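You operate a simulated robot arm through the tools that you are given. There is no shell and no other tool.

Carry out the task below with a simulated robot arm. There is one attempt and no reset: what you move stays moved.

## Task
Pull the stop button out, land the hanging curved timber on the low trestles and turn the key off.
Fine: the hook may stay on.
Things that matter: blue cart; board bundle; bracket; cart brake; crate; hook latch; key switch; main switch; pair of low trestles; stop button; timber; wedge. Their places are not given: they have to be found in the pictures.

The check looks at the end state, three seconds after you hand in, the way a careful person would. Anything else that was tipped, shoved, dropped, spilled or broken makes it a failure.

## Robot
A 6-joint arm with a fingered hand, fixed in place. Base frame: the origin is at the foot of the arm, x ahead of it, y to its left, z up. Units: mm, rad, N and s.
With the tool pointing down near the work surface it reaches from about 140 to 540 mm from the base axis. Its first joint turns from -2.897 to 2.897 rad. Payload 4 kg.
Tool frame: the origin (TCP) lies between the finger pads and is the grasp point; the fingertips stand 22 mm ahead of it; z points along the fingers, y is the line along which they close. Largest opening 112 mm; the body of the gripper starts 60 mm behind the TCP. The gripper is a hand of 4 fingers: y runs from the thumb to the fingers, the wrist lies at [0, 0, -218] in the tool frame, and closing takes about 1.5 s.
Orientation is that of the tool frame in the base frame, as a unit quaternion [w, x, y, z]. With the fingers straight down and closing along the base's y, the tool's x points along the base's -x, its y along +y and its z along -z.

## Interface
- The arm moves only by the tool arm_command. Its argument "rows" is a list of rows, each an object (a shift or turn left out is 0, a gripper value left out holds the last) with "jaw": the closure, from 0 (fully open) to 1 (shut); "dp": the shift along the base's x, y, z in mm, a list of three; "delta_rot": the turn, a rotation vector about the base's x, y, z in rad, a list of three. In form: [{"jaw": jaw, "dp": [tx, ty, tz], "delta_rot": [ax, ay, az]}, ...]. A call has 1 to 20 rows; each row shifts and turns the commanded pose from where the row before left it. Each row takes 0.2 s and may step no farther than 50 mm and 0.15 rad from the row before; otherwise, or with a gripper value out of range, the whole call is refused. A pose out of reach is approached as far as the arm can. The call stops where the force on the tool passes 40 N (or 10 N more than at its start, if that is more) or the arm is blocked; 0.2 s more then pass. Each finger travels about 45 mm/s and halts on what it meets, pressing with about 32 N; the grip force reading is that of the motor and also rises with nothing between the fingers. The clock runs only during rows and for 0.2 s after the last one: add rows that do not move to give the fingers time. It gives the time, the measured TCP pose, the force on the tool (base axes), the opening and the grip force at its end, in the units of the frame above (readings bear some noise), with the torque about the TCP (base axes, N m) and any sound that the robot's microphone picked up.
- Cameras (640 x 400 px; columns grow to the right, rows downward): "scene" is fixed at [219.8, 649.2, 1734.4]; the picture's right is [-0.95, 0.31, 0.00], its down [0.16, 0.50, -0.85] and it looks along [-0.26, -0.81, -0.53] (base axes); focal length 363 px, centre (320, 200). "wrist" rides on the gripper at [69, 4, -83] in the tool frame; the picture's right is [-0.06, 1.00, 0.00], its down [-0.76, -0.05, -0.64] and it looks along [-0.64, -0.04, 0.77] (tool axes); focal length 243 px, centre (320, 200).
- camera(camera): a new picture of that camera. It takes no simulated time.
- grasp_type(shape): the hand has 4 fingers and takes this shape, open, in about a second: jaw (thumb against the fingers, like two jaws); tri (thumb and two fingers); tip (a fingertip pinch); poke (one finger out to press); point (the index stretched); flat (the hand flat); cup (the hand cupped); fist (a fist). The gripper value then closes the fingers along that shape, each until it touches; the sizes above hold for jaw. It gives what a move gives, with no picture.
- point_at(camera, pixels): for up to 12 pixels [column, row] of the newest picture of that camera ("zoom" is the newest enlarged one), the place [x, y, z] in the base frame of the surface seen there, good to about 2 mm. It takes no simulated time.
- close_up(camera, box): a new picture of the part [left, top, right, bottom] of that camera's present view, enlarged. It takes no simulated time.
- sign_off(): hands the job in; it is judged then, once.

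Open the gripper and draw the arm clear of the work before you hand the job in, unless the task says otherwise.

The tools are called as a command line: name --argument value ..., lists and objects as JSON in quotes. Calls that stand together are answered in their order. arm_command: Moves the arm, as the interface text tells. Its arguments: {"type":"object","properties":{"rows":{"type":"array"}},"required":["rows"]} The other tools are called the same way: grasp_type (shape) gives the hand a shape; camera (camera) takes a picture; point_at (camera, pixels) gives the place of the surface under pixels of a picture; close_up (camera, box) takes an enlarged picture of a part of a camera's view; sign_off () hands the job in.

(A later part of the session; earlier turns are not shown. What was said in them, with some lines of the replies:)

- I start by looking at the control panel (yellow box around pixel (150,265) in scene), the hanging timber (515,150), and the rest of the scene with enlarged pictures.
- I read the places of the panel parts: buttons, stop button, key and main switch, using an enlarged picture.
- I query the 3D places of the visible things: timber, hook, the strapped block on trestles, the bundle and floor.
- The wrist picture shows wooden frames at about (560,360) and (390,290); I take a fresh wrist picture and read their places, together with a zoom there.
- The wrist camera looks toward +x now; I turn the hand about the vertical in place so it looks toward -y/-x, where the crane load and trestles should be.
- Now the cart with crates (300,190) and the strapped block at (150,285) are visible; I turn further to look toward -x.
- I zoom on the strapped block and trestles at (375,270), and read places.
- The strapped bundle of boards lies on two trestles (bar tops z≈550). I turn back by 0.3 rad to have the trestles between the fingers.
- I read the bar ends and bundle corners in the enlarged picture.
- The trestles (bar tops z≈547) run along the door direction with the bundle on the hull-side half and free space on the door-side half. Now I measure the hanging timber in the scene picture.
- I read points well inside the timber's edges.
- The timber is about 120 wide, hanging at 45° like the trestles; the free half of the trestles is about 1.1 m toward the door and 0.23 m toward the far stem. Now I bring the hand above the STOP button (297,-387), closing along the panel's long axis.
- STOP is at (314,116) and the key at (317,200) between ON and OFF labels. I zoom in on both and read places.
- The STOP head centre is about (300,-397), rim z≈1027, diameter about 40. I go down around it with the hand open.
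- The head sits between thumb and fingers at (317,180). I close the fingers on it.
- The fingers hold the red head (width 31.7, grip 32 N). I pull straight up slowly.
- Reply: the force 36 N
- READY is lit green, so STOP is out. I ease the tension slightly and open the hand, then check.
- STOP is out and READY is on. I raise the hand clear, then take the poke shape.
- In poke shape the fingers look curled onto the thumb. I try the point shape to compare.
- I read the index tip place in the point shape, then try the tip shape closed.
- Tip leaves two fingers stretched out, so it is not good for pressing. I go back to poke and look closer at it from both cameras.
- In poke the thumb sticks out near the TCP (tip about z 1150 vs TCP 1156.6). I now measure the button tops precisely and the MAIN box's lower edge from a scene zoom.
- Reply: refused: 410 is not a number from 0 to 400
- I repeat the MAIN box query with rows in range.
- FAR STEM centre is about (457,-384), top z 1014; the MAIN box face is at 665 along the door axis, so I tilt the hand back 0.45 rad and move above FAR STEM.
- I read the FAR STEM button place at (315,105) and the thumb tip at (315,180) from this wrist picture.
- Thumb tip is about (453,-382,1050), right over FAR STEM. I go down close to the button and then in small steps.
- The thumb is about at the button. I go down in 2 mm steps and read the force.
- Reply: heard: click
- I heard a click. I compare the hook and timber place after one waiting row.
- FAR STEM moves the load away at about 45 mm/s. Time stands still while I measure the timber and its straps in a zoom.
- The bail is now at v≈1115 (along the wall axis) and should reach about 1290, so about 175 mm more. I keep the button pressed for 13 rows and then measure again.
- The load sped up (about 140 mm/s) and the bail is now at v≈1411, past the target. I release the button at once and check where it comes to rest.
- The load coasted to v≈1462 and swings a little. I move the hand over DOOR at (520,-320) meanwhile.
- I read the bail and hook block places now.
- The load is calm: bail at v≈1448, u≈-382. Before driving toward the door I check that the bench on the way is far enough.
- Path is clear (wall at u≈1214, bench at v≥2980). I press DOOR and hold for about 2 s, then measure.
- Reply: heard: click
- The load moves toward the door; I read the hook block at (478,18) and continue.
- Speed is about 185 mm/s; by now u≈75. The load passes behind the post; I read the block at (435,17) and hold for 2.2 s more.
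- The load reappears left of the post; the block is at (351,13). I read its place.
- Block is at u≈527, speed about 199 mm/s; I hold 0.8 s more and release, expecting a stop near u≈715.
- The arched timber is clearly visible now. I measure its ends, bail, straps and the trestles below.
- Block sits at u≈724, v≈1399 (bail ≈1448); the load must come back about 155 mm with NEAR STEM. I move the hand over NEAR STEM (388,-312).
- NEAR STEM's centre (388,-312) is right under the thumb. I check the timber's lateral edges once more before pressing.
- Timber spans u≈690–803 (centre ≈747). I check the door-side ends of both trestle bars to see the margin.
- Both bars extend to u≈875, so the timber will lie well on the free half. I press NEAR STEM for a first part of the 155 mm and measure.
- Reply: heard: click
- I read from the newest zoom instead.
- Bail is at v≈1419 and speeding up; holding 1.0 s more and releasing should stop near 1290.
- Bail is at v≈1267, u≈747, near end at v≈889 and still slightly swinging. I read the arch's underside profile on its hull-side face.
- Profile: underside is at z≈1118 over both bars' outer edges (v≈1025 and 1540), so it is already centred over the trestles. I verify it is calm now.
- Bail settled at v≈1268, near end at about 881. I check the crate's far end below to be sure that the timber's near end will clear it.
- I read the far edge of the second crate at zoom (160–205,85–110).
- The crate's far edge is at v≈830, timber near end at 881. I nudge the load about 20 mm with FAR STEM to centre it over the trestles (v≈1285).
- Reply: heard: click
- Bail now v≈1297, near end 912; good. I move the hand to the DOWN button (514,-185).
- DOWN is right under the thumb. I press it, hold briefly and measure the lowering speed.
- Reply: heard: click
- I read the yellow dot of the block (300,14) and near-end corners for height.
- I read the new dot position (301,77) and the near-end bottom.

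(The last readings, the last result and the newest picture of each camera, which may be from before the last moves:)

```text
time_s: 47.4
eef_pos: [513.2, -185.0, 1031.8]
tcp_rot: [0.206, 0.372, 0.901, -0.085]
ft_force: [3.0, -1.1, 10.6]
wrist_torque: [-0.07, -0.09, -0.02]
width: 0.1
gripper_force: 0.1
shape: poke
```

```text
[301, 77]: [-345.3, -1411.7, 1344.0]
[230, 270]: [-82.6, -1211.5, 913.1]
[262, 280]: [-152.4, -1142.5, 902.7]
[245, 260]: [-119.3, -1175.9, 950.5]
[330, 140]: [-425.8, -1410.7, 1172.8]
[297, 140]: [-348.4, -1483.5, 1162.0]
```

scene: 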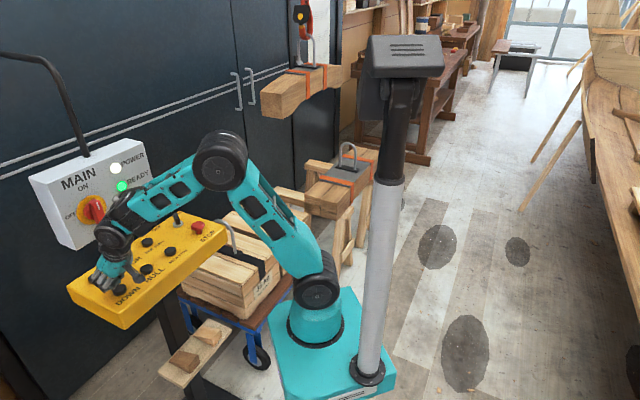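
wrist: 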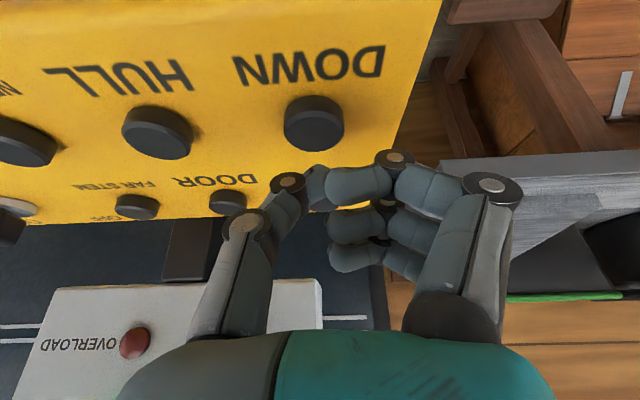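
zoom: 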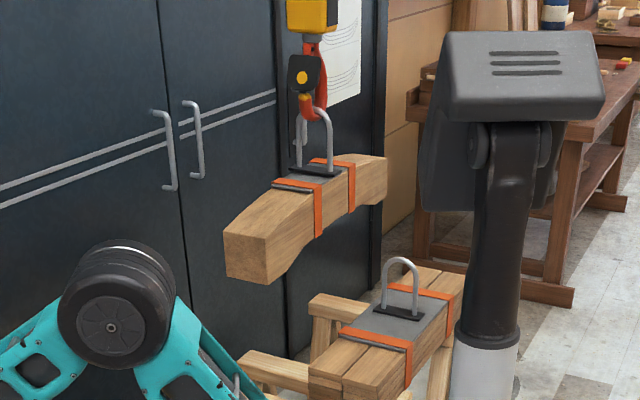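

Lowering runs at 150 mm/s; about 365 mm remain until touch (block dot at z≈979). I hold 1.4 s more, release and look.

arm_command --rows '[{}, {}, {}, {}, {}, {}, {}, {"dp": [0, 0, 12]}, {"dp": [0, 0, 6]}, {}, {}]'

close_up --camera "scene" --box '[240, 50, 380, 240]'

```text
time_s: 49.8
eef_pos: [512.7, -184.6, 1048.3]
tcp_rot: [0.205, 0.373, 0.901, -0.085]
ft_force: [-0.4, 1.5, 0.2]
wrist_torque: [-0.03, -0.05, 0.04]
width: 0.0
gripper_force: 0.0
shape: poke
```

```text
2.11 times, centred on (310, 145) of scene
```

zoom: 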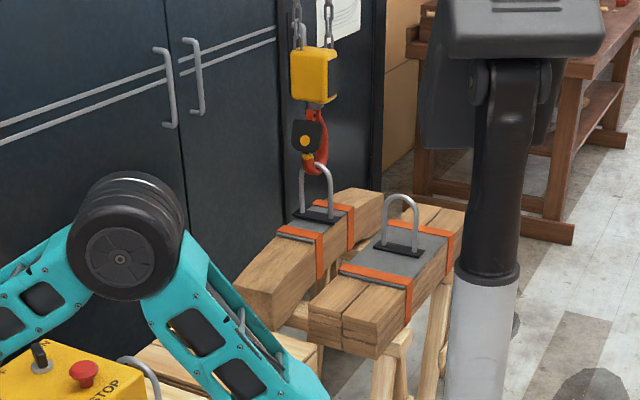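

point_at --camera "zoom" --pixels '[[305, 141], [330, 190], [302, 190], [255, 295], [270, 300], [290, 285], [245, 280], [350, 240], [375, 215], [300, 310], [310, 350], [270, 320]]'

```text
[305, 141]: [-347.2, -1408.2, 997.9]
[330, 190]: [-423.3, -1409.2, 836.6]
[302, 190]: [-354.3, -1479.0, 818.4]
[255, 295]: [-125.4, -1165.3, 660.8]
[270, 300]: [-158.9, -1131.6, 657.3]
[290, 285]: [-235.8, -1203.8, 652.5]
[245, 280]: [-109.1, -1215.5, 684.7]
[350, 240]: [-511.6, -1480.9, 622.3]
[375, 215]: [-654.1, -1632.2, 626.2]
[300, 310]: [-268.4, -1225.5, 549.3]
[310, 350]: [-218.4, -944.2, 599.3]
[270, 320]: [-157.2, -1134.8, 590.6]
```

The dot is at z≈998, so about 19 mm remain above the bars. I press DOWN very briefly (about 0.35 s).

arm_command --rows '[{"dp": [0, 0, -12]}, {"dp": [0, 0, -6]}, {}, {"dp": [0, 0, 10]}, {"dp": [0, 0, 4]}, {}, {}]'

close_up --camera "scene" --box '[240, 70, 360, 230]'

```text
time_s: 51.4
eef_pos: [513.6, -185.1, 1045.6]
tcp_rot: [0.205, 0.372, 0.901, -0.086]
ft_force: [-0.4, 0.1, -0.7]
wrist_torque: [0.01, 0.02, 0.01]
width: 0.1
gripper_force: 0.0
shape: poke
heard: click
```

```text
2.50 times, centred on (300, 150) of scene
```

zoom: 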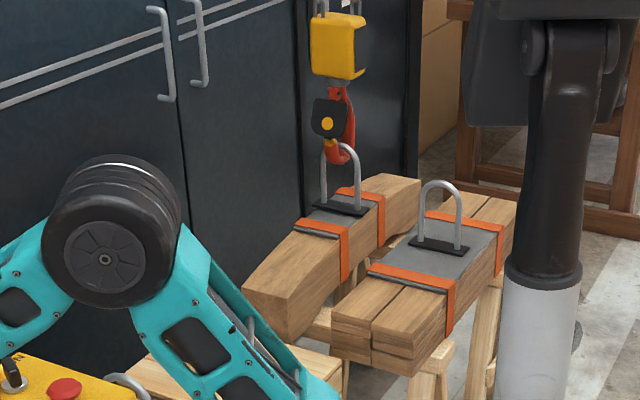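

point_at --camera "zoom" --pixels '[[326, 123], [357, 180], [325, 180], [270, 310], [285, 315], [300, 325], [320, 290], [350, 270], [395, 215], [355, 285], [325, 310], [400, 225]]'

```text
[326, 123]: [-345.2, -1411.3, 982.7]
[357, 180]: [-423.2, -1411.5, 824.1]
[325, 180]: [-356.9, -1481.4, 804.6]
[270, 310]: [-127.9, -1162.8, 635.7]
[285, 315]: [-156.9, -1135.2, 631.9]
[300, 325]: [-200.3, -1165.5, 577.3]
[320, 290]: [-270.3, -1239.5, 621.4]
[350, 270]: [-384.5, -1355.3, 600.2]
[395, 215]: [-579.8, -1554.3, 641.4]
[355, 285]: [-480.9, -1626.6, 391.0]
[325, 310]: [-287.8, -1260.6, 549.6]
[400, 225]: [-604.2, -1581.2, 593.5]
```

It came down 15 mm (dot 982.7), some mm above touch. One more brief press should land it.

arm_command --rows '[{"dp": [0, 0, -8]}, {"dp": [0, 0, -6]}, {}, {"dp": [0, 0, 10]}, {"dp": [0, 0, 4]}, {}, {}]'

close_up --camera "scene" --box '[240, 70, 360, 230]'

point_at --camera "zoom" --pixels '[[326, 127], [357, 185], [325, 185], [270, 315], [285, 320], [300, 325], [320, 290], [350, 270], [395, 215], [370, 205], [325, 310], [325, 150]]'

```text
time_s: 53.0
eef_pos: [513.0, -183.3, 1044.8]
tcp_rot: [0.205, 0.373, 0.901, -0.085]
ft_force: [-0.2, 0.3, 0.4]
wrist_torque: [0.0, -0.03, 0.01]
width: 0.0
gripper_force: 0.1
shape: poke
heard: click
```

```text
2.50 times, centred on (300, 150) of scene
```

zoom: 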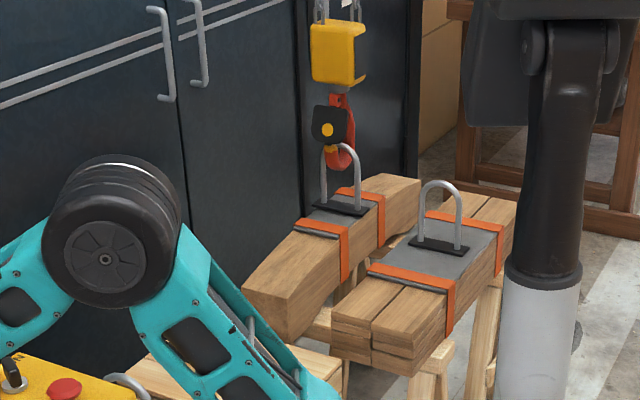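

```text
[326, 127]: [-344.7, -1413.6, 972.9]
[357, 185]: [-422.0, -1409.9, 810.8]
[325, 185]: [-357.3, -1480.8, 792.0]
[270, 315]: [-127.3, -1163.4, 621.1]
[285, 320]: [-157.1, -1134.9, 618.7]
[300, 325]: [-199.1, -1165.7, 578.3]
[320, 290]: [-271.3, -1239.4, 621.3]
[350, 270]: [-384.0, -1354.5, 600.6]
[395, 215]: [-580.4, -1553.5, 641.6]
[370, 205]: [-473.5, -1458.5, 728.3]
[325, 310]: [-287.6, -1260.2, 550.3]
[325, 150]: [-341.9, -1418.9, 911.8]
```

The timber did not move between the last two pictures while the block came down, so it is resting and the hook is slack. I raise the hand away and look at the whole.

arm_command --rows '[{"dp": [-5, 5, 30]}, {"dp": [-10, 5, 40]}, {"dp": [-20, -10, 40]}, {"dp": [-30, -30, 10]}, {"dp": [-30, -30, 0]}]'

camera --camera "scene"

close_up --camera "scene" --box '[250, 90, 370, 250]'

camera --camera "wrist"

```text
time_s: 54.2
eef_pos: [421.0, -245.5, 1165.6]
tcp_rot: [0.205, 0.373, 0.901, -0.086]
ft_force: [-0.7, -0.7, 0.4]
wrist_torque: [-0.01, 0.02, 0.0]
width: 0.1
gripper_force: 0.0
shape: poke
```

```text
taken
```

scene: 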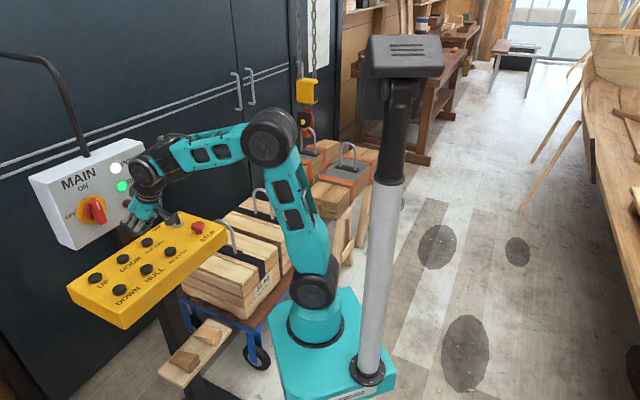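

```text
2.50 times, centred on (310, 170) of scene
```

zoom: 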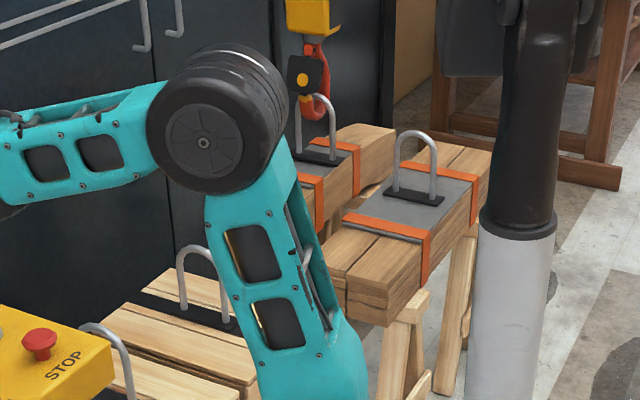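

```text
taken
```

wrist: 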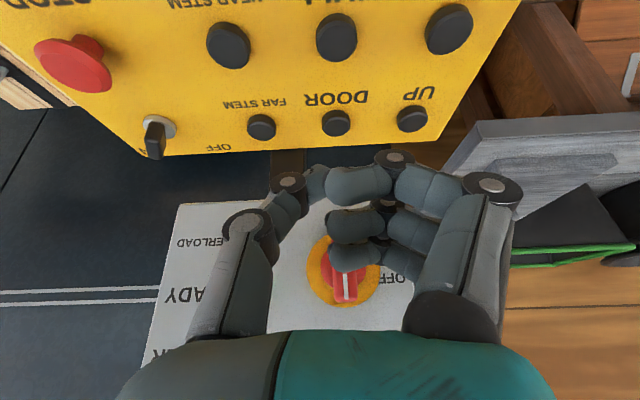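

Now the key at (362,-462): I change to the jaw shape and move above it with a small tilt to look at its handle.

grasp_type --shape "jaw"

arm_command --rows '[{"jaw": 0, "dp": [-10, -27, 0], "delta_rot": [0.03, 0.03, 0]}, {"dp": [-10, -27, 0], "delta_rot": [0.03, 0.03, 0]}, {"dp": [-10, -27, 0], "delta_rot": [0.03, 0.03, 0]}, {"dp": [-10, -27, 0], "delta_rot": [0.03, 0.03, 0]}, {"dp": [-10, -27, 0], "delta_rot": [0.03, 0.03, 0]}, {"dp": [-9, -27, 0], "delta_rot": [0.027, 0.027, 0]}, {"dp": [0, -27, 0]}, {"dp": [0, -27, -20]}]'

camera --camera "wrist"

close_up --camera "wrist" --box '[240, 80, 400, 220]'

camera --camera "scene"

```text
time_s: 55.1
eef_pos: [421.1, -244.1, 1165.4]
tcp_rot: [0.205, 0.372, 0.901, -0.086]
ft_force: [0.5, 0.1, -0.9]
wrist_torque: [-0.02, -0.02, 0.01]
width: 111.9
gripper_force: 0.0
shape: jaw
```

```text
time_s: 56.9
eef_pos: [356.6, -461.1, 1145.7]
tcp_rot: [0.09, 0.38, 0.92, -0.039]
ft_force: [-0.7, -1.1, 0.5]
wrist_torque: [0.0, -0.02, 0.02]
width: 111.9
gripper_force: 0.1
shape: jaw
```

```text
taken
```

wrist: 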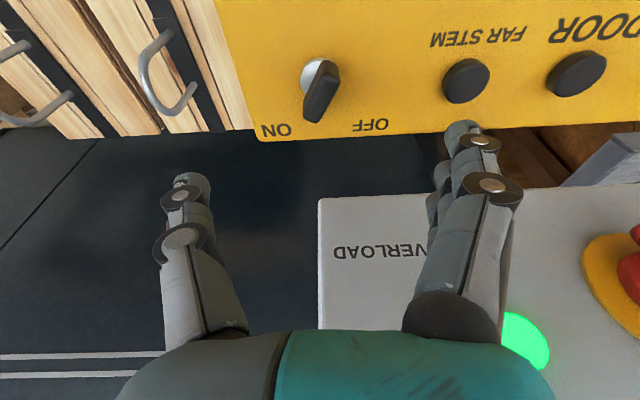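

```text
2.86 times, centred on (320, 150) of wrist
```

zoom: 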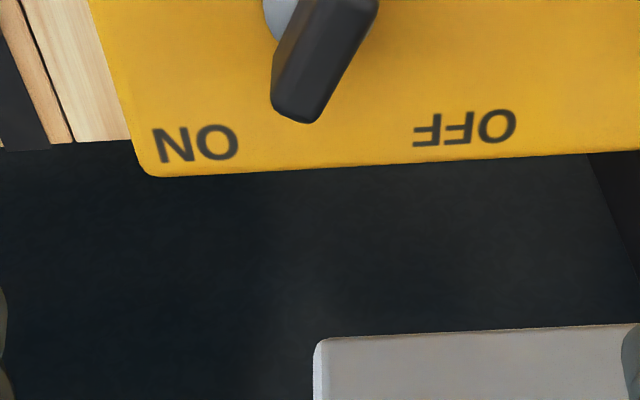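

```text
taken
```

scene: 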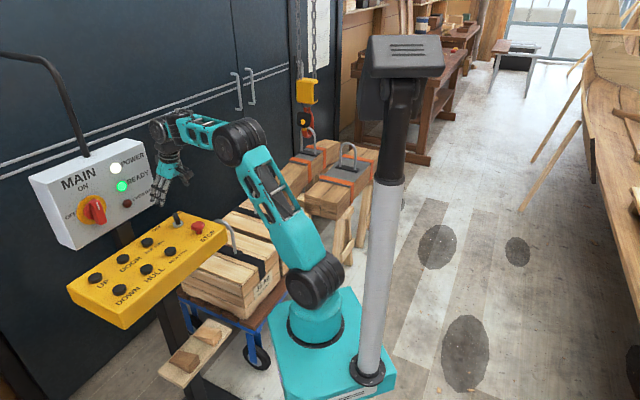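

I zoom on the key at (320,90) in the wrist view and read points on its top.

close_up --camera "wrist" --box '[270, 40, 380, 140]'

point_at --camera "zoom" --pixels '[[290, 160], [370, 160], [310, 200], [290, 240], [270, 290], [310, 320], [340, 260], [360, 200], [385, 170], [330, 140], [270, 145], [230, 200]]'

```text
4.00 times, centred on (325, 90) of wrist
```

zoom: 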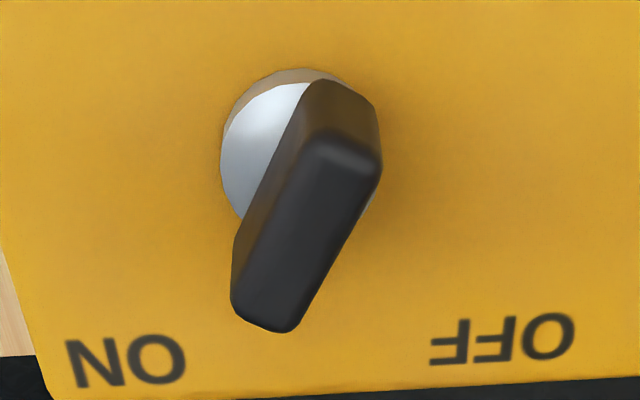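

```text
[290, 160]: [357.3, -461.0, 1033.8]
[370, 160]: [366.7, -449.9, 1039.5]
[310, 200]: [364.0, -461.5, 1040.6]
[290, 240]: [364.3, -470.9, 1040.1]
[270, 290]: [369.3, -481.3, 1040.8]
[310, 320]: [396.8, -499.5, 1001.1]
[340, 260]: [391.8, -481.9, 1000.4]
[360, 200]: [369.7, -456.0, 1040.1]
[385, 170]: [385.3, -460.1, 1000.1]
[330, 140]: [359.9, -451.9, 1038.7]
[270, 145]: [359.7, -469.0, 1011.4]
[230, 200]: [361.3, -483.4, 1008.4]
```

Handle's top centre is about (366,-467), z 1040, long axis toward ON (about -83°). I partly close the hand, turn it by -0.70 rad so it closes across the handle, and look.

arm_command --rows '[{"jaw": 0.5}, {"jaw": 0.5}, {"jaw": 0.5}, {"jaw": 0.5, "delta_rot": [0, 0, -0.14], "dp": [2, -1, 0]}, {"delta_rot": [0, 0, -0.14], "dp": [2, -1, 0]}, {"delta_rot": [0, 0, -0.14], "dp": [2, -1, 0]}, {"delta_rot": [0, 0, -0.14], "dp": [2, -1, 0]}, {"delta_rot": [0, 0, -0.14], "dp": [1.4, -1.5, 0]}]'

camera --camera "wrist"

close_up --camera "scene" --box '[110, 100, 250, 260]'

```text
time_s: 58.7
eef_pos: [367.4, -466.8, 1145.2]
tcp_rot: [0.072, 0.674, 0.732, -0.068]
ft_force: [0.2, 0.4, -0.3]
wrist_torque: [-0.02, 0.01, -0.01]
width: 56.5
gripper_force: 0.1
shape: jaw
```

```text
taken
```

wrist: 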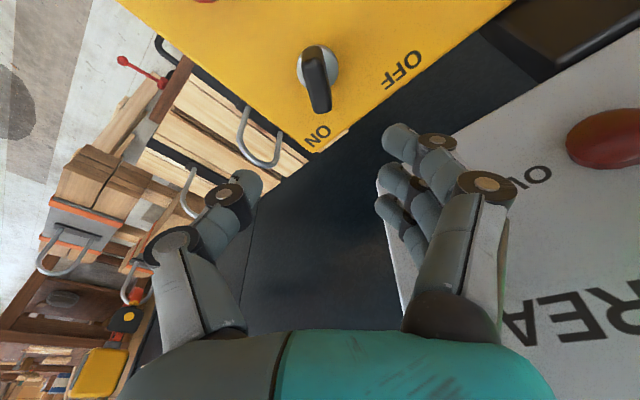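

```text
2.50 times, centred on (180, 180) of scene
```

zoom: 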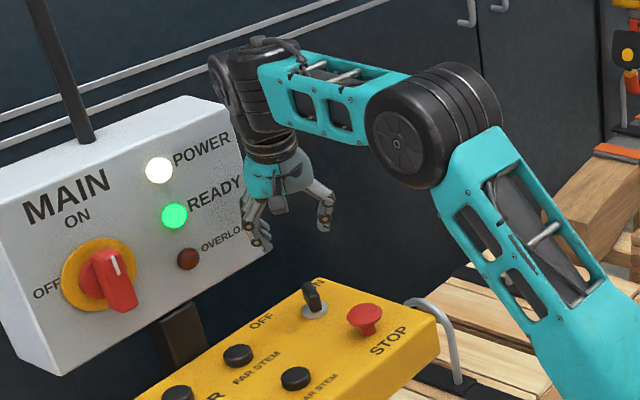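

I zoom on the key from this new angle to confirm its axis.

close_up --camera "wrist" --box '[270, 30, 370, 130]'

point_at --camera "zoom" --pixels '[[310, 100], [350, 110], [320, 130], [350, 160], [310, 190], [345, 200], [315, 230], [350, 250], [320, 280], [350, 285], [300, 120], [335, 90]]'

```text
4.00 times, centred on (320, 80) of wrist
```

zoom: 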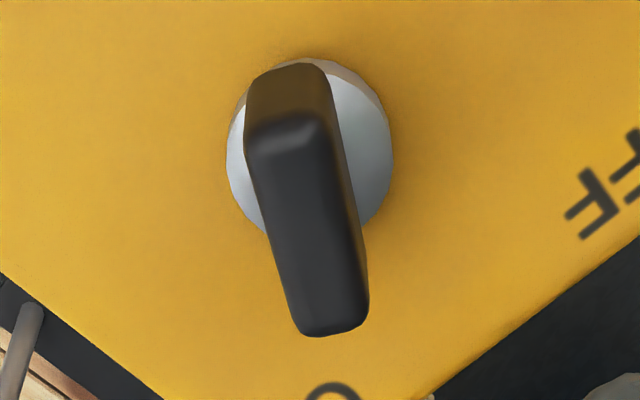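

```text
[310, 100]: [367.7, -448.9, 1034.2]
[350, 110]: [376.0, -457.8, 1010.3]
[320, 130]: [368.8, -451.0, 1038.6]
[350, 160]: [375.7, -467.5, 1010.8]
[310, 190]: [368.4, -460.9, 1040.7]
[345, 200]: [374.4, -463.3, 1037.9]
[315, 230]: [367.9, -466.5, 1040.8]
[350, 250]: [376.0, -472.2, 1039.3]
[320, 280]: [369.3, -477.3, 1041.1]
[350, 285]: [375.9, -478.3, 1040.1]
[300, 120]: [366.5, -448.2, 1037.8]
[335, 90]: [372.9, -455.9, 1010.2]
```

I read the top-face corners once more.

point_at --camera "zoom" --pixels '[[262, 155], [318, 140], [305, 315], [358, 305], [290, 150], [332, 315], [280, 230], [345, 230], [240, 150], [385, 160], [310, 70], [270, 220]]'

```text
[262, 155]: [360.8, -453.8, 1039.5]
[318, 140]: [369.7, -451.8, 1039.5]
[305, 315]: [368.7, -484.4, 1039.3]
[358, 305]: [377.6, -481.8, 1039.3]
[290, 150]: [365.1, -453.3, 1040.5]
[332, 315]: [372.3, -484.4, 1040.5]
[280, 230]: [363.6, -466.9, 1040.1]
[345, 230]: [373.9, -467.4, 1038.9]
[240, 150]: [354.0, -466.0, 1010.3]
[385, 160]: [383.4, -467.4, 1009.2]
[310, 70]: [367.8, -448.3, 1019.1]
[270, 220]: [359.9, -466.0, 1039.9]
```

The handle's axis is about -75° with centre (369,-468). I align the hand (turn +0.17 rad), centre over it and go down in two stages.

arm_command --rows '[{"dp": [1, -0.6, -15], "delta_rot": [0, 0, 0.085]}, {"dp": [0.6, -0.6, -20], "delta_rot": [0, 0, 0.085]}, {"dp": [0, 0, -20]}, {"dp": [0, 0, -20]}]'

camera --camera "wrist"

close_up --camera "scene" --box '[120, 130, 240, 260]'

```text
time_s: 59.7
eef_pos: [370.9, -467.0, 1070.2]
tcp_rot: [0.079, 0.608, 0.788, -0.061]
ft_force: [-0.1, 0.2, -0.1]
wrist_torque: [-0.01, 0.05, 0.0]
width: 57.0
gripper_force: 0.0
shape: jaw
```

```text
taken
```

wrist: 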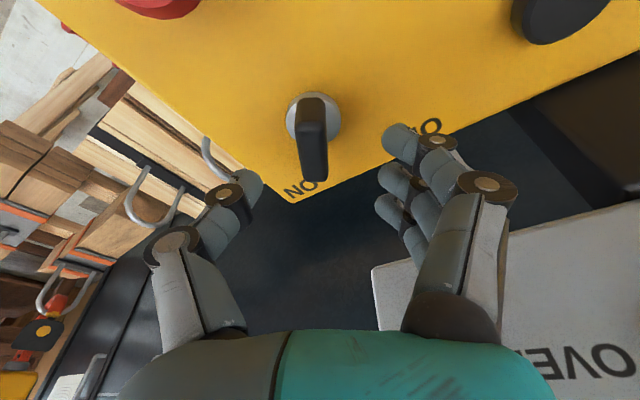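

```text
3.08 times, centred on (180, 195) of scene
```

zoom: 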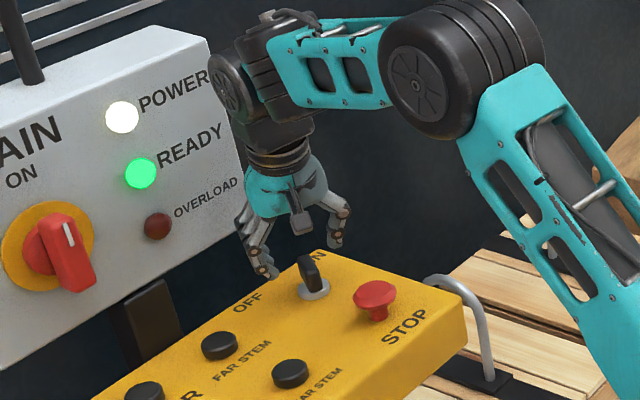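

The handle is aligned and centred between thumb and fingers. I go down to z≈1040.

arm_command --rows '[{"dp": [-0.5, -0.5, -12]}, {"dp": [-0.5, -0.5, -10]}, {"dp": [0, 0, -8]}]'

camera --camera "wrist"

```text
time_s: 60.5
eef_pos: [370.6, -466.4, 1041.6]
tcp_rot: [0.078, 0.608, 0.788, -0.061]
ft_force: [0.9, 0.2, 0.1]
wrist_torque: [-0.04, -0.03, 0.0]
width: 56.6
gripper_force: 0.0
shape: jaw
```

```text
taken
```

wrist: 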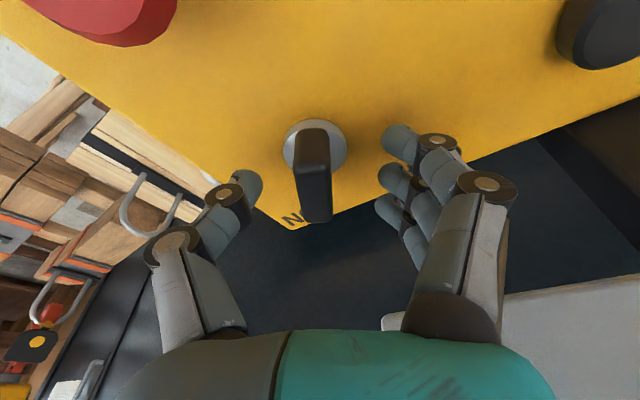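

The handle is between the fingers; I close on it.

arm_command --rows '[{"jaw": 0.8}, {"jaw": 0.9}, {"jaw": 1.0}, {"jaw": 1.0}, {"jaw": 1.0}, {"jaw": 1.0}]'

camera --camera "wrist"

```text
time_s: 61.9
eef_pos: [369.8, -468.8, 1039.1]
tcp_rot: [0.078, 0.608, 0.788, -0.061]
ft_force: [1.4, -0.4, -2.7]
wrist_torque: [0.01, -0.1, 0.05]
width: 10.6
gripper_force: 32.1
shape: jaw
```

```text
taken
```

wrist: 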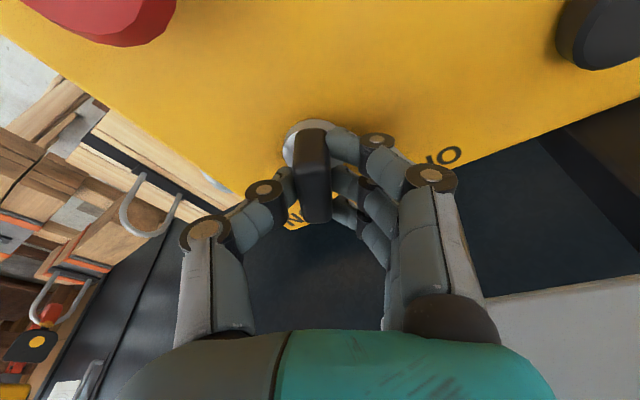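

The handle is held (10.6 mm). I turn it counter-clockwise toward OFF in small steps, watching the torque.

arm_command --rows '[{"delta_rot": [0, 0, 0.08]}, {"delta_rot": [0, 0, 0.08]}, {"delta_rot": [0, 0, 0.08]}, {"delta_rot": [0, 0, 0.08]}, {"delta_rot": [0, 0, 0.08]}]'

close_up --camera "scene" --box '[80, 130, 240, 270]'

camera --camera "wrist"

```text
time_s: 63.1
eef_pos: [369.9, -467.9, 1039.9]
tcp_rot: [0.088, 0.439, 0.893, -0.044]
ft_force: [0.2, 5.7, -3.4]
wrist_torque: [0.13, -0.05, -0.05]
width: 10.4
gripper_force: 31.9
shape: jaw
```

```text
2.86 times, centred on (160, 200) of scene
```

zoom: 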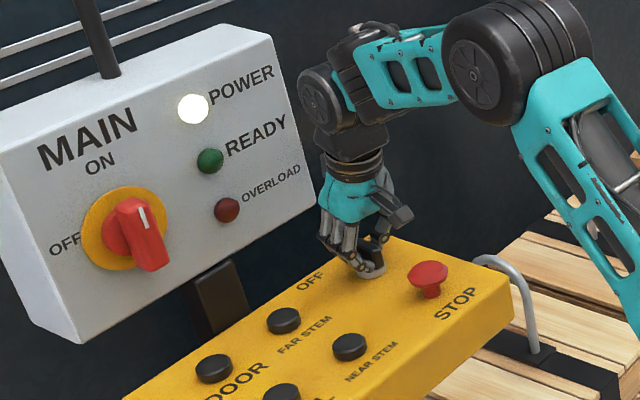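

```text
taken
```

wrist: 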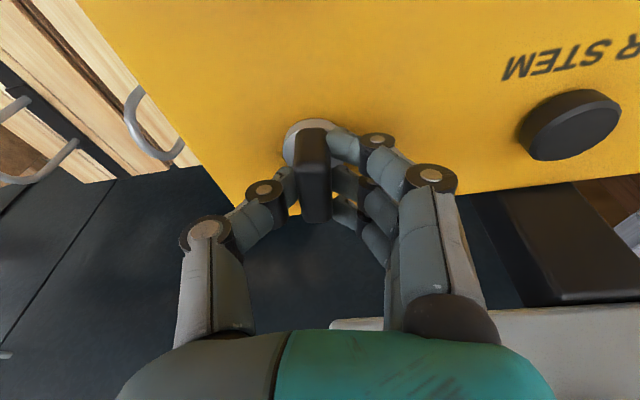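

READY is already dark; I continue the turn to the OFF stop.

arm_command --rows '[{"delta_rot": [0, 0, 0.08]}, {"delta_rot": [0, 0, 0.08]}, {"delta_rot": [0, 0, 0.08]}, {"delta_rot": [0, 0, 0.08]}, {"delta_rot": [0, 0, 0.08]}, {"delta_rot": [0, 0, 0.08]}]'

camera --camera "wrist"

```text
time_s: 64.5
eef_pos: [368.9, -468.7, 1039.4]
tcp_rot: [0.096, 0.214, 0.972, -0.022]
ft_force: [-9.7, 13.7, -4.0]
wrist_torque: [0.27, 0.11, -0.02]
width: 10.1
gripper_force: 31.3
shape: jaw
```

```text
taken
```

wrist: 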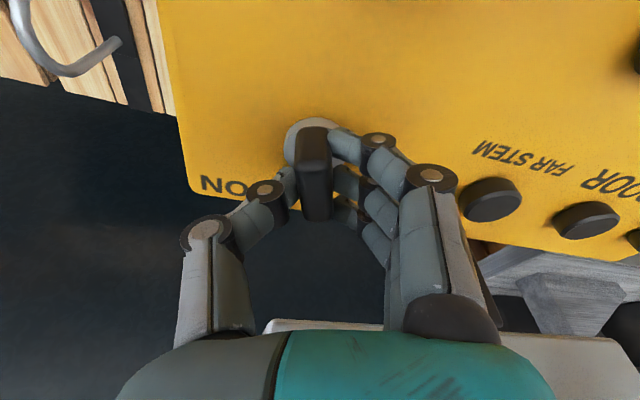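

About 50° turned; a side force of about 16 N toward the arm built up, so I shift slightly with it and keep turning.

arm_command --rows '[{"dp": [-0.8, 1.0, 0], "delta_rot": [0, 0, 0.05]}, {"dp": [-0.5, 0.8, 0], "delta_rot": [0, 0, 0.05]}, {"delta_rot": [0, 0, 0.05]}]'

camera --camera "wrist"

close_up --camera "scene" --box '[120, 180, 240, 270]'

```text
time_s: 65.3
eef_pos: [367.6, -467.1, 1038.5]
tcp_rot: [0.099, 0.141, 0.985, -0.015]
ft_force: [-3.9, -2.2, -10.0]
wrist_torque: [0.04, 0.06, -0.03]
width: 9.7
gripper_force: 32.0
shape: jaw
```

```text
taken
```

wrist: 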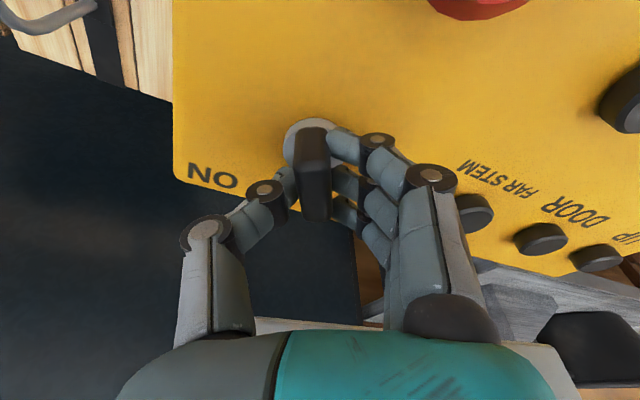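

```text
4.44 times, centred on (180, 225) of scene
```

zoom: 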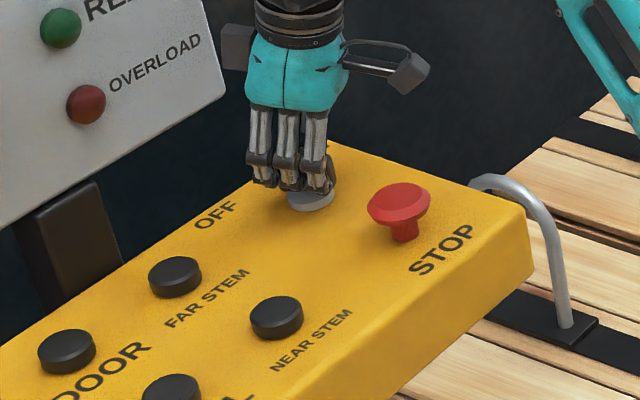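

The key follows at 59° with little torque. I continue a bit to see if it goes further or meets its stop.

arm_command --rows '[{"delta_rot": [0, 0, 0.05]}, {"delta_rot": [0, 0, 0.05]}, {"delta_rot": [0, 0, 0.05]}]'

camera --camera "wrist"

close_up --camera "wrist" --box '[240, 90, 400, 250]'

```text
time_s: 66.1
eef_pos: [368.4, -468.3, 1040.8]
tcp_rot: [0.098, 0.068, 0.993, -0.006]
ft_force: [-7.7, -4.0, -10.5]
wrist_torque: [0.07, 0.17, -0.43]
width: 9.9
gripper_force: 31.5
shape: jaw
```

```text
taken
```

wrist: 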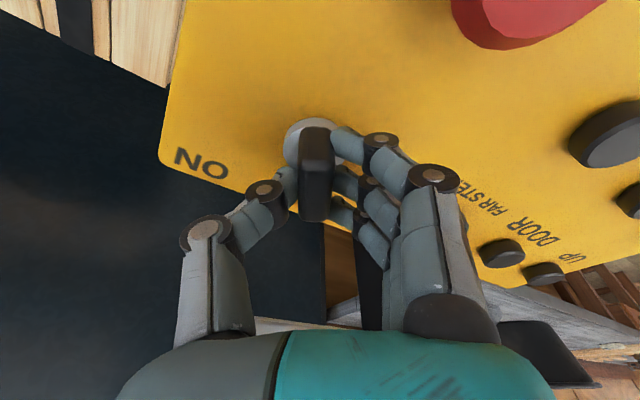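

```text
2.50 times, centred on (320, 170) of wrist
```

zoom: 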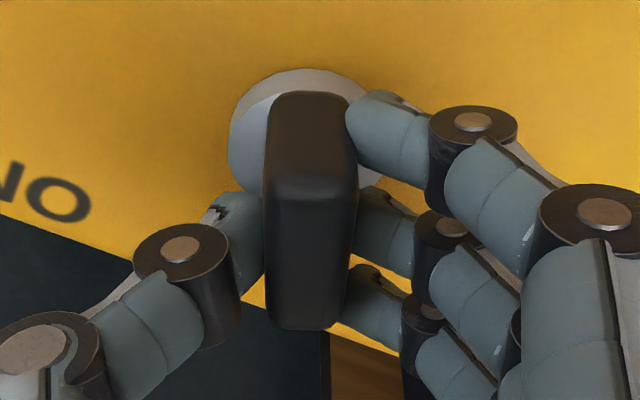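

The torque jumped to 0.43 N·m, so the key is at its OFF stop (READY dark). I open the fingers halfway and lift straight up.

arm_command --rows '[{"jaw": 0.7}, {"jaw": 0.5}, {"jaw": 0.5}, {"jaw": 0.5}, {"dp": [0, 0, 8]}, {"dp": [0, 0, 20]}, {"dp": [0, 0, 30]}, {"dp": [0, 0, 40]}]'

camera --camera "wrist"

close_up --camera "scene" --box '[60, 130, 240, 290]'

```text
time_s: 67.9
eef_pos: [368.6, -467.6, 1139.9]
tcp_rot: [0.098, 0.067, 0.993, -0.007]
ft_force: [-0.3, -0.6, 0.2]
wrist_torque: [0.0, -0.02, 0.0]
width: 55.1
gripper_force: 0.1
shape: jaw
```

```text
taken
```

wrist: 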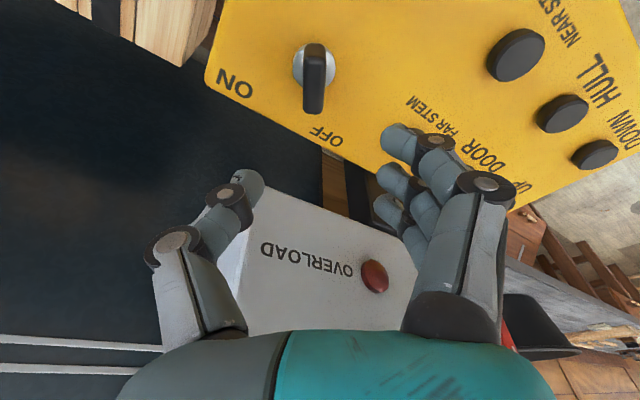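

```text
2.50 times, centred on (150, 210) of scene
```

zoom: 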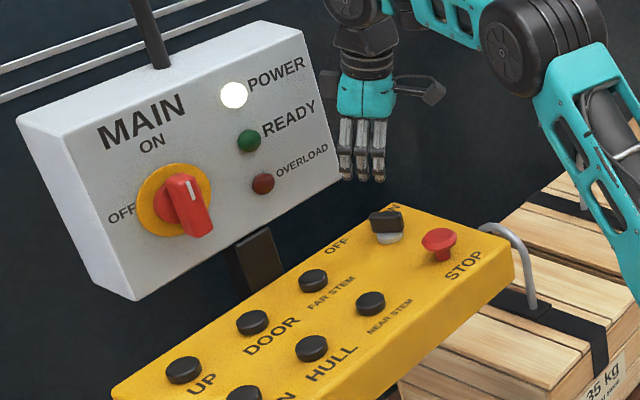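

The key now points to OFF, READY is dark and STOP still stands out. I check the key's angle by points and also the STOP height.

close_up --camera "wrist" --box '[270, 30, 370, 130]'

point_at --camera "zoom" --pixels '[[260, 150], [315, 150], [265, 320], [320, 320], [290, 200], [290, 250], [285, 310], [290, 150]]'

close_up --camera "scene" --box '[150, 190, 240, 270]'

point_at --camera "zoom" --pixels '[[340, 260], [370, 250], [330, 240], [310, 200], [140, 170], [345, 275]]'

```text
4.00 times, centred on (320, 80) of wrist
```

zoom: 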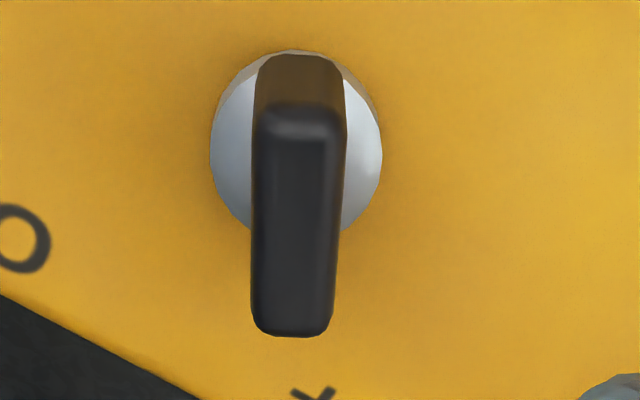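

```text
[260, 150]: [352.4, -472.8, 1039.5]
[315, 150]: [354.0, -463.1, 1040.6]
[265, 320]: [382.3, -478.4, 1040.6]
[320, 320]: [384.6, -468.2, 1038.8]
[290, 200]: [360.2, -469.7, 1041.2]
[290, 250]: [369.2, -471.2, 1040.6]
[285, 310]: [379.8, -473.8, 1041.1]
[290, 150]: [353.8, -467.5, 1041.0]
```

```text
5.00 times, centred on (195, 230) of scene
```

zoom: 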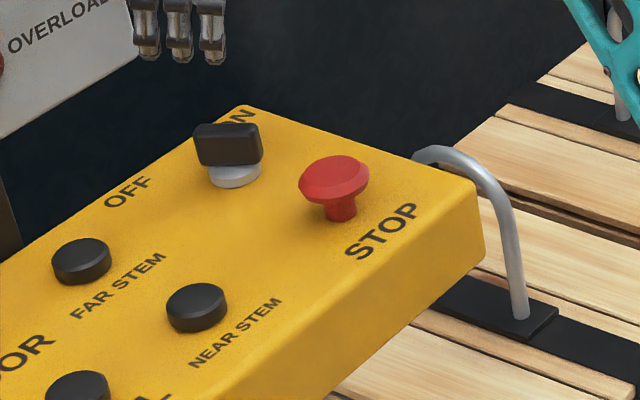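

```text
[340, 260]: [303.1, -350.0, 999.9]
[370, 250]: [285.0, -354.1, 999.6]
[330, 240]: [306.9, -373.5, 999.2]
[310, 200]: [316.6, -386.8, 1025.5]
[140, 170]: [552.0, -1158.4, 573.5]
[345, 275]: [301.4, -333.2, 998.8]
```

Key is at about -10°, i.e. turned 65° to the OFF side against its stop, and STOP is out. Now I draw the arm back and turn the hand so that the wrist camera can check the landed timber.

arm_command --rows '[{"jaw": 0.0, "dp": [-20, 18, 20]}, {"dp": [-26, 23, 20]}, {"dp": [-26, 23, 20]}, {"dp": [-26, 23, 20]}, {"dp": [-27, 24, 20]}, {"dp": [-27, 24, 20]}, {"dp": [-27, 24, 20]}, {"dp": [-27, 24, 10]}, {"delta_rot": [0, 0, -0.15]}, {"delta_rot": [0, 0, -0.15]}, {"delta_rot": [0, 0, -0.15]}, {"delta_rot": [0, 0, -0.15]}, {"delta_rot": [0, 0, -0.15]}, {"delta_rot": [0, 0, -0.15]}, {"delta_rot": [0, 0, -0.15]}, {"delta_rot": [0, 0, -0.15]}, {"delta_rot": [0, 0, -0.15]}, {"delta_rot": [0, 0, -0.15]}, {"delta_rot": [0, 0, -0.15]}, {"delta_rot": [0, 0, -0.15]}]'

camera --camera "wrist"

camera --camera "scene"

```text
time_s: 72.1
eef_pos: [161.5, -283.9, 1289.1]
tcp_rot: [0.055, 0.82, 0.564, -0.082]
ft_force: [0.8, 0.2, -0.3]
wrist_torque: [0.04, 0.03, 0.02]
width: 112.0
gripper_force: 0.1
shape: jaw
```

```text
taken
```

wrist: 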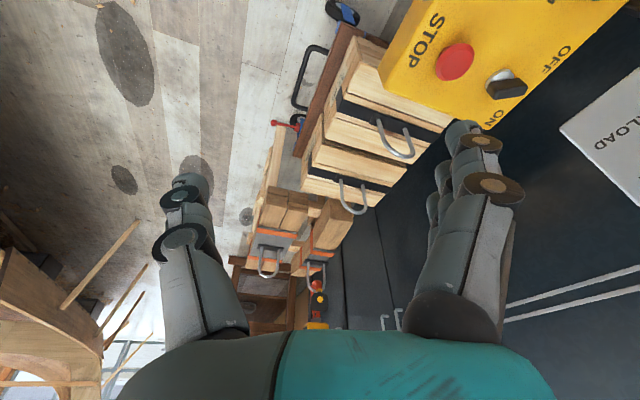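

```text
taken
```

scene: 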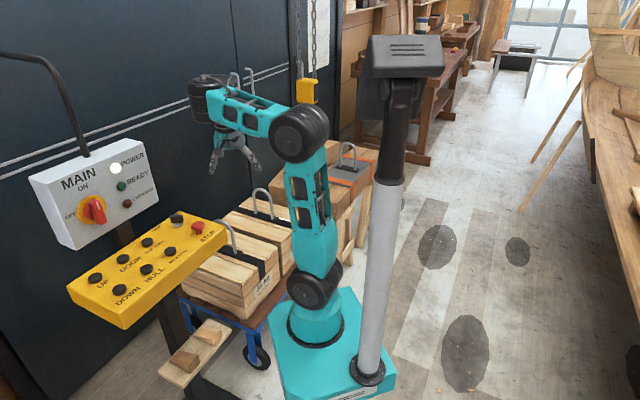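

The timber lies beside the bundle at about (325,220) in the wrist view. I zoom in there and read heights.

close_up --camera "wrist" --box '[230, 160, 390, 340]'

point_at --camera "zoom" --pixels '[[330, 120], [370, 140], [300, 115], [345, 160], [330, 190], [300, 210], [330, 230], [350, 110], [310, 140], [320, 150], [350, 150], [300, 180]]'

```text
2.22 times, centred on (310, 250) of wrist
```

zoom: 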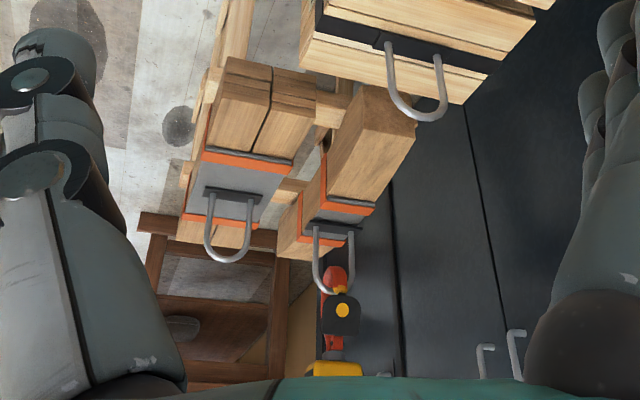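

```text
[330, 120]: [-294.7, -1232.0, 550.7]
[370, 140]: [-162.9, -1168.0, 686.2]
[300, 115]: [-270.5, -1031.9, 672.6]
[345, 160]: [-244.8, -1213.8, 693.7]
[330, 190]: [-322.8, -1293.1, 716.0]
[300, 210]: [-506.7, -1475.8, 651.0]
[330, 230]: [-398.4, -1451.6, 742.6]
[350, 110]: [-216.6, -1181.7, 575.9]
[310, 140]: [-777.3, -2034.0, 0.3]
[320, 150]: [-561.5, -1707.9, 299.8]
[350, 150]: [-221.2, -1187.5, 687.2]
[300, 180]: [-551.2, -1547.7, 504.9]
```

I check roll and pitch of the timber by reading its near-end corners and its top further away, also in a scene zoom.

point_at --camera "zoom" --pixels '[[362, 92], [405, 120], [408, 128], [360, 100], [375, 160], [340, 140], [322, 175], [365, 195], [290, 225], [283, 235], [335, 150], [390, 150]]'

close_up --camera "scene" --box '[240, 70, 390, 260]'

```text
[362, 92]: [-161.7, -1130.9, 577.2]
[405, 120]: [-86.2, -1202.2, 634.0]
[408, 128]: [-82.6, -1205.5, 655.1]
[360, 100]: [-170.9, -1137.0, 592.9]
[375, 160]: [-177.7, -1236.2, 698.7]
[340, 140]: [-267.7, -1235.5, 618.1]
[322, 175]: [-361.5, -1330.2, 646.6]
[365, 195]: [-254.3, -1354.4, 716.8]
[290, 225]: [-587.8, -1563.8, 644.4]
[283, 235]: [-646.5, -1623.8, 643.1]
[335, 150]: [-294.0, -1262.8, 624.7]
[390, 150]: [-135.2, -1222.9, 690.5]
```

```text
2.11 times, centred on (315, 165) of scene
```

zoom: 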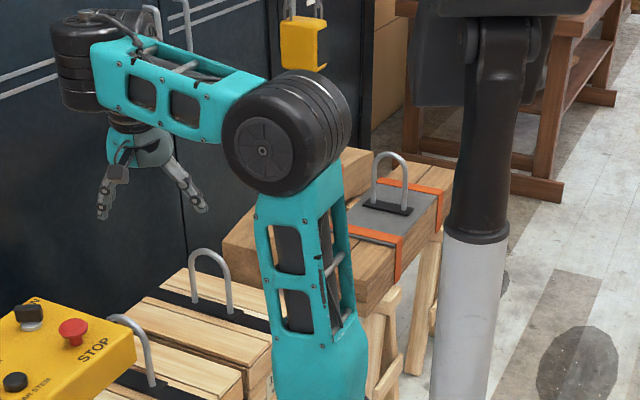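

I look closer at the contact between the timber and the first trestle bar (zoom near (310,205) of wrist).

close_up --camera "wrist" --box '[290, 185, 350, 245]'

point_at --camera "zoom" --pixels '[[200, 150], [230, 150], [260, 150], [230, 110], [260, 110], [290, 110], [200, 200], [230, 200], [180, 250], [210, 250], [260, 80], [300, 80]]'

```text
6.67 times, centred on (320, 215) of wrist
```

zoom: 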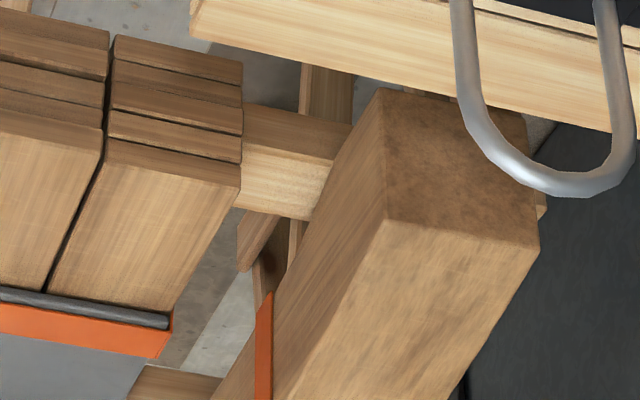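

```text
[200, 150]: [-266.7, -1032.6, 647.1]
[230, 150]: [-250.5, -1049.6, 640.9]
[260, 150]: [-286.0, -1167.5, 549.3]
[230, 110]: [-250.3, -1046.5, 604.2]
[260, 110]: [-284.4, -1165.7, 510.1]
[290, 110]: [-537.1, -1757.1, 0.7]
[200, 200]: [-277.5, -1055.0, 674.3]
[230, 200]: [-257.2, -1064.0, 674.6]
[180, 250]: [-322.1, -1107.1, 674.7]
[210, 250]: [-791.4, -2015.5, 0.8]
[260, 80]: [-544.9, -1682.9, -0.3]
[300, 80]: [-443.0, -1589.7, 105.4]
```

I read points just on both sides of the timber's lower edge at the bar.

point_at --camera "zoom" --pixels '[[325, 165], [332, 165], [340, 165], [348, 165], [310, 205], [316, 205], [322, 205], [335, 150], [345, 150], [355, 130], [372, 95], [380, 100]]'

point_at --camera "zoom" --pixels '[[385, 215], [535, 240], [400, 230], [525, 250], [395, 105], [525, 130], [530, 200], [300, 230], [290, 260], [280, 280], [350, 300], [460, 300]]'

```text
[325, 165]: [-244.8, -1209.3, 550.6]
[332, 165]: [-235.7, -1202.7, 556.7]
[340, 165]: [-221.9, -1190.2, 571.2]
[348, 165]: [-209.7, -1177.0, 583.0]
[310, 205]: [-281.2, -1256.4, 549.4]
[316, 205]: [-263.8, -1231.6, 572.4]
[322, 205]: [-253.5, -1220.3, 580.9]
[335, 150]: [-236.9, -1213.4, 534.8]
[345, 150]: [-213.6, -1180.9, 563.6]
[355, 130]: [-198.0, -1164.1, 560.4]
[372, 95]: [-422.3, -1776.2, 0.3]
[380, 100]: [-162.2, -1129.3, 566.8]
```

```text
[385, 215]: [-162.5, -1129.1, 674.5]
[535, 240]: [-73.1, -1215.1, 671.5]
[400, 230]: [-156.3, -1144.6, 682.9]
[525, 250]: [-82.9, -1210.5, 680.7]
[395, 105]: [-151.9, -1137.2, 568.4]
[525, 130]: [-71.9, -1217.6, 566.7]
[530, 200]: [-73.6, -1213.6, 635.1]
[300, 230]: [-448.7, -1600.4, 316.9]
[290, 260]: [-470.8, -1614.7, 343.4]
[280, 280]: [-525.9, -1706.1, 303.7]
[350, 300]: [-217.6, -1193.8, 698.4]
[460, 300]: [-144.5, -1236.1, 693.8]
```

Near end: top corners z 674/672 and the lower edge meets the bar at z≈550–557, so it rests level there. I check the far end in the scene zoom.

close_up --camera "scene" --box '[290, 90, 380, 190]'

point_at --camera "zoom" --pixels '[[250, 225], [240, 215], [260, 230], [250, 245], [235, 225], [225, 235], [270, 230], [215, 240], [150, 280], [160, 300], [255, 255], [245, 270]]'

```text
4.00 times, centred on (335, 140) of scene
```

zoom: 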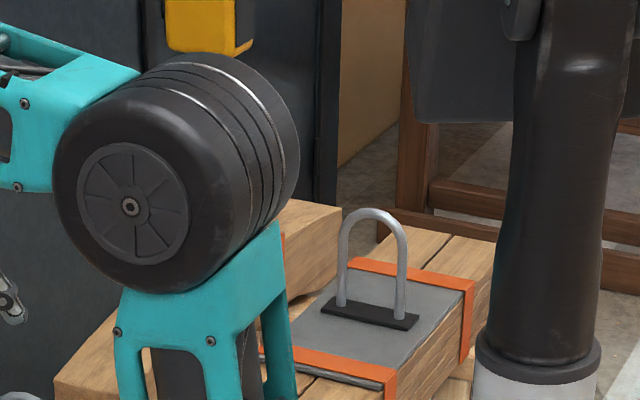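

```text
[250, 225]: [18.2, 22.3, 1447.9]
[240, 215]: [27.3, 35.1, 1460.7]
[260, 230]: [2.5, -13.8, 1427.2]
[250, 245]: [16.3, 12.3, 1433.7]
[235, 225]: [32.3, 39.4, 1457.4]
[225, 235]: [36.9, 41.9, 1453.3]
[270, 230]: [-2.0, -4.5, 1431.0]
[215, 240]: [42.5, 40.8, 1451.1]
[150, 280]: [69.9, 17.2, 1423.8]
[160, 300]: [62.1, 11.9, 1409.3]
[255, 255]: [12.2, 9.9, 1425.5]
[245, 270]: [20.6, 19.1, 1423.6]
```

The far end is at about (320,210) in this zoom; I read there.

point_at --camera "zoom" --pixels '[[300, 208], [320, 210], [335, 212], [305, 225], [320, 240], [310, 270], [290, 290], [330, 230], [300, 300], [325, 270]]'

```text
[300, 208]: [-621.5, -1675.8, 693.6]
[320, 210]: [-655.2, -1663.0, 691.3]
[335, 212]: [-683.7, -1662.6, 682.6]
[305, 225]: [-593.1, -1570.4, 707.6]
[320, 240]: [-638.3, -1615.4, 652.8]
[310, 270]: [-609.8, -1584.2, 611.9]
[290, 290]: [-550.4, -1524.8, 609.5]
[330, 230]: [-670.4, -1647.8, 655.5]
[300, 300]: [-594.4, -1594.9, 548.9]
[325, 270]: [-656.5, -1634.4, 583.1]
```

Everything reads right: the timber lies level on both trestles (tops 674–694 at both ends, hook slack), STOP is out, the key is at OFF, and the hand is open and clear. I hand the job in.

sign_off

```text
The job is handed in.
```

The job is handed in: the stop button is pulled out, the curved timber is resting on the low trestles, and the key is turned to OFF.

- **Stop button:** I pulled it until READY lit. It was still standing out when I finished.
- **Timber:** It lies on the free, door-side half of both trestles, beside the board bundle. It is level, clear of the crates by about 80 mm and of the bundle by about 130 mm. The hook is still on and slack.
- **Touchdown speed:** I am not sure how gently it landed. The lowering ran faster than I had estimated, and the heights suggest it may have touched down during that longer press rather than the short ones after it. I saw no sign of damage.
- **Key:** It turned about 65° to its OFF stop and READY went dark. I left the main switch on, as it was.
- **Crane travel:** The first FAR STEM press overshot by about 150 mm. I brought the load back with NEAR STEM and nudged it with FAR STEM before lowering. Nothing else looked disturbed in the pictures.

The hand is open and clear of the work.
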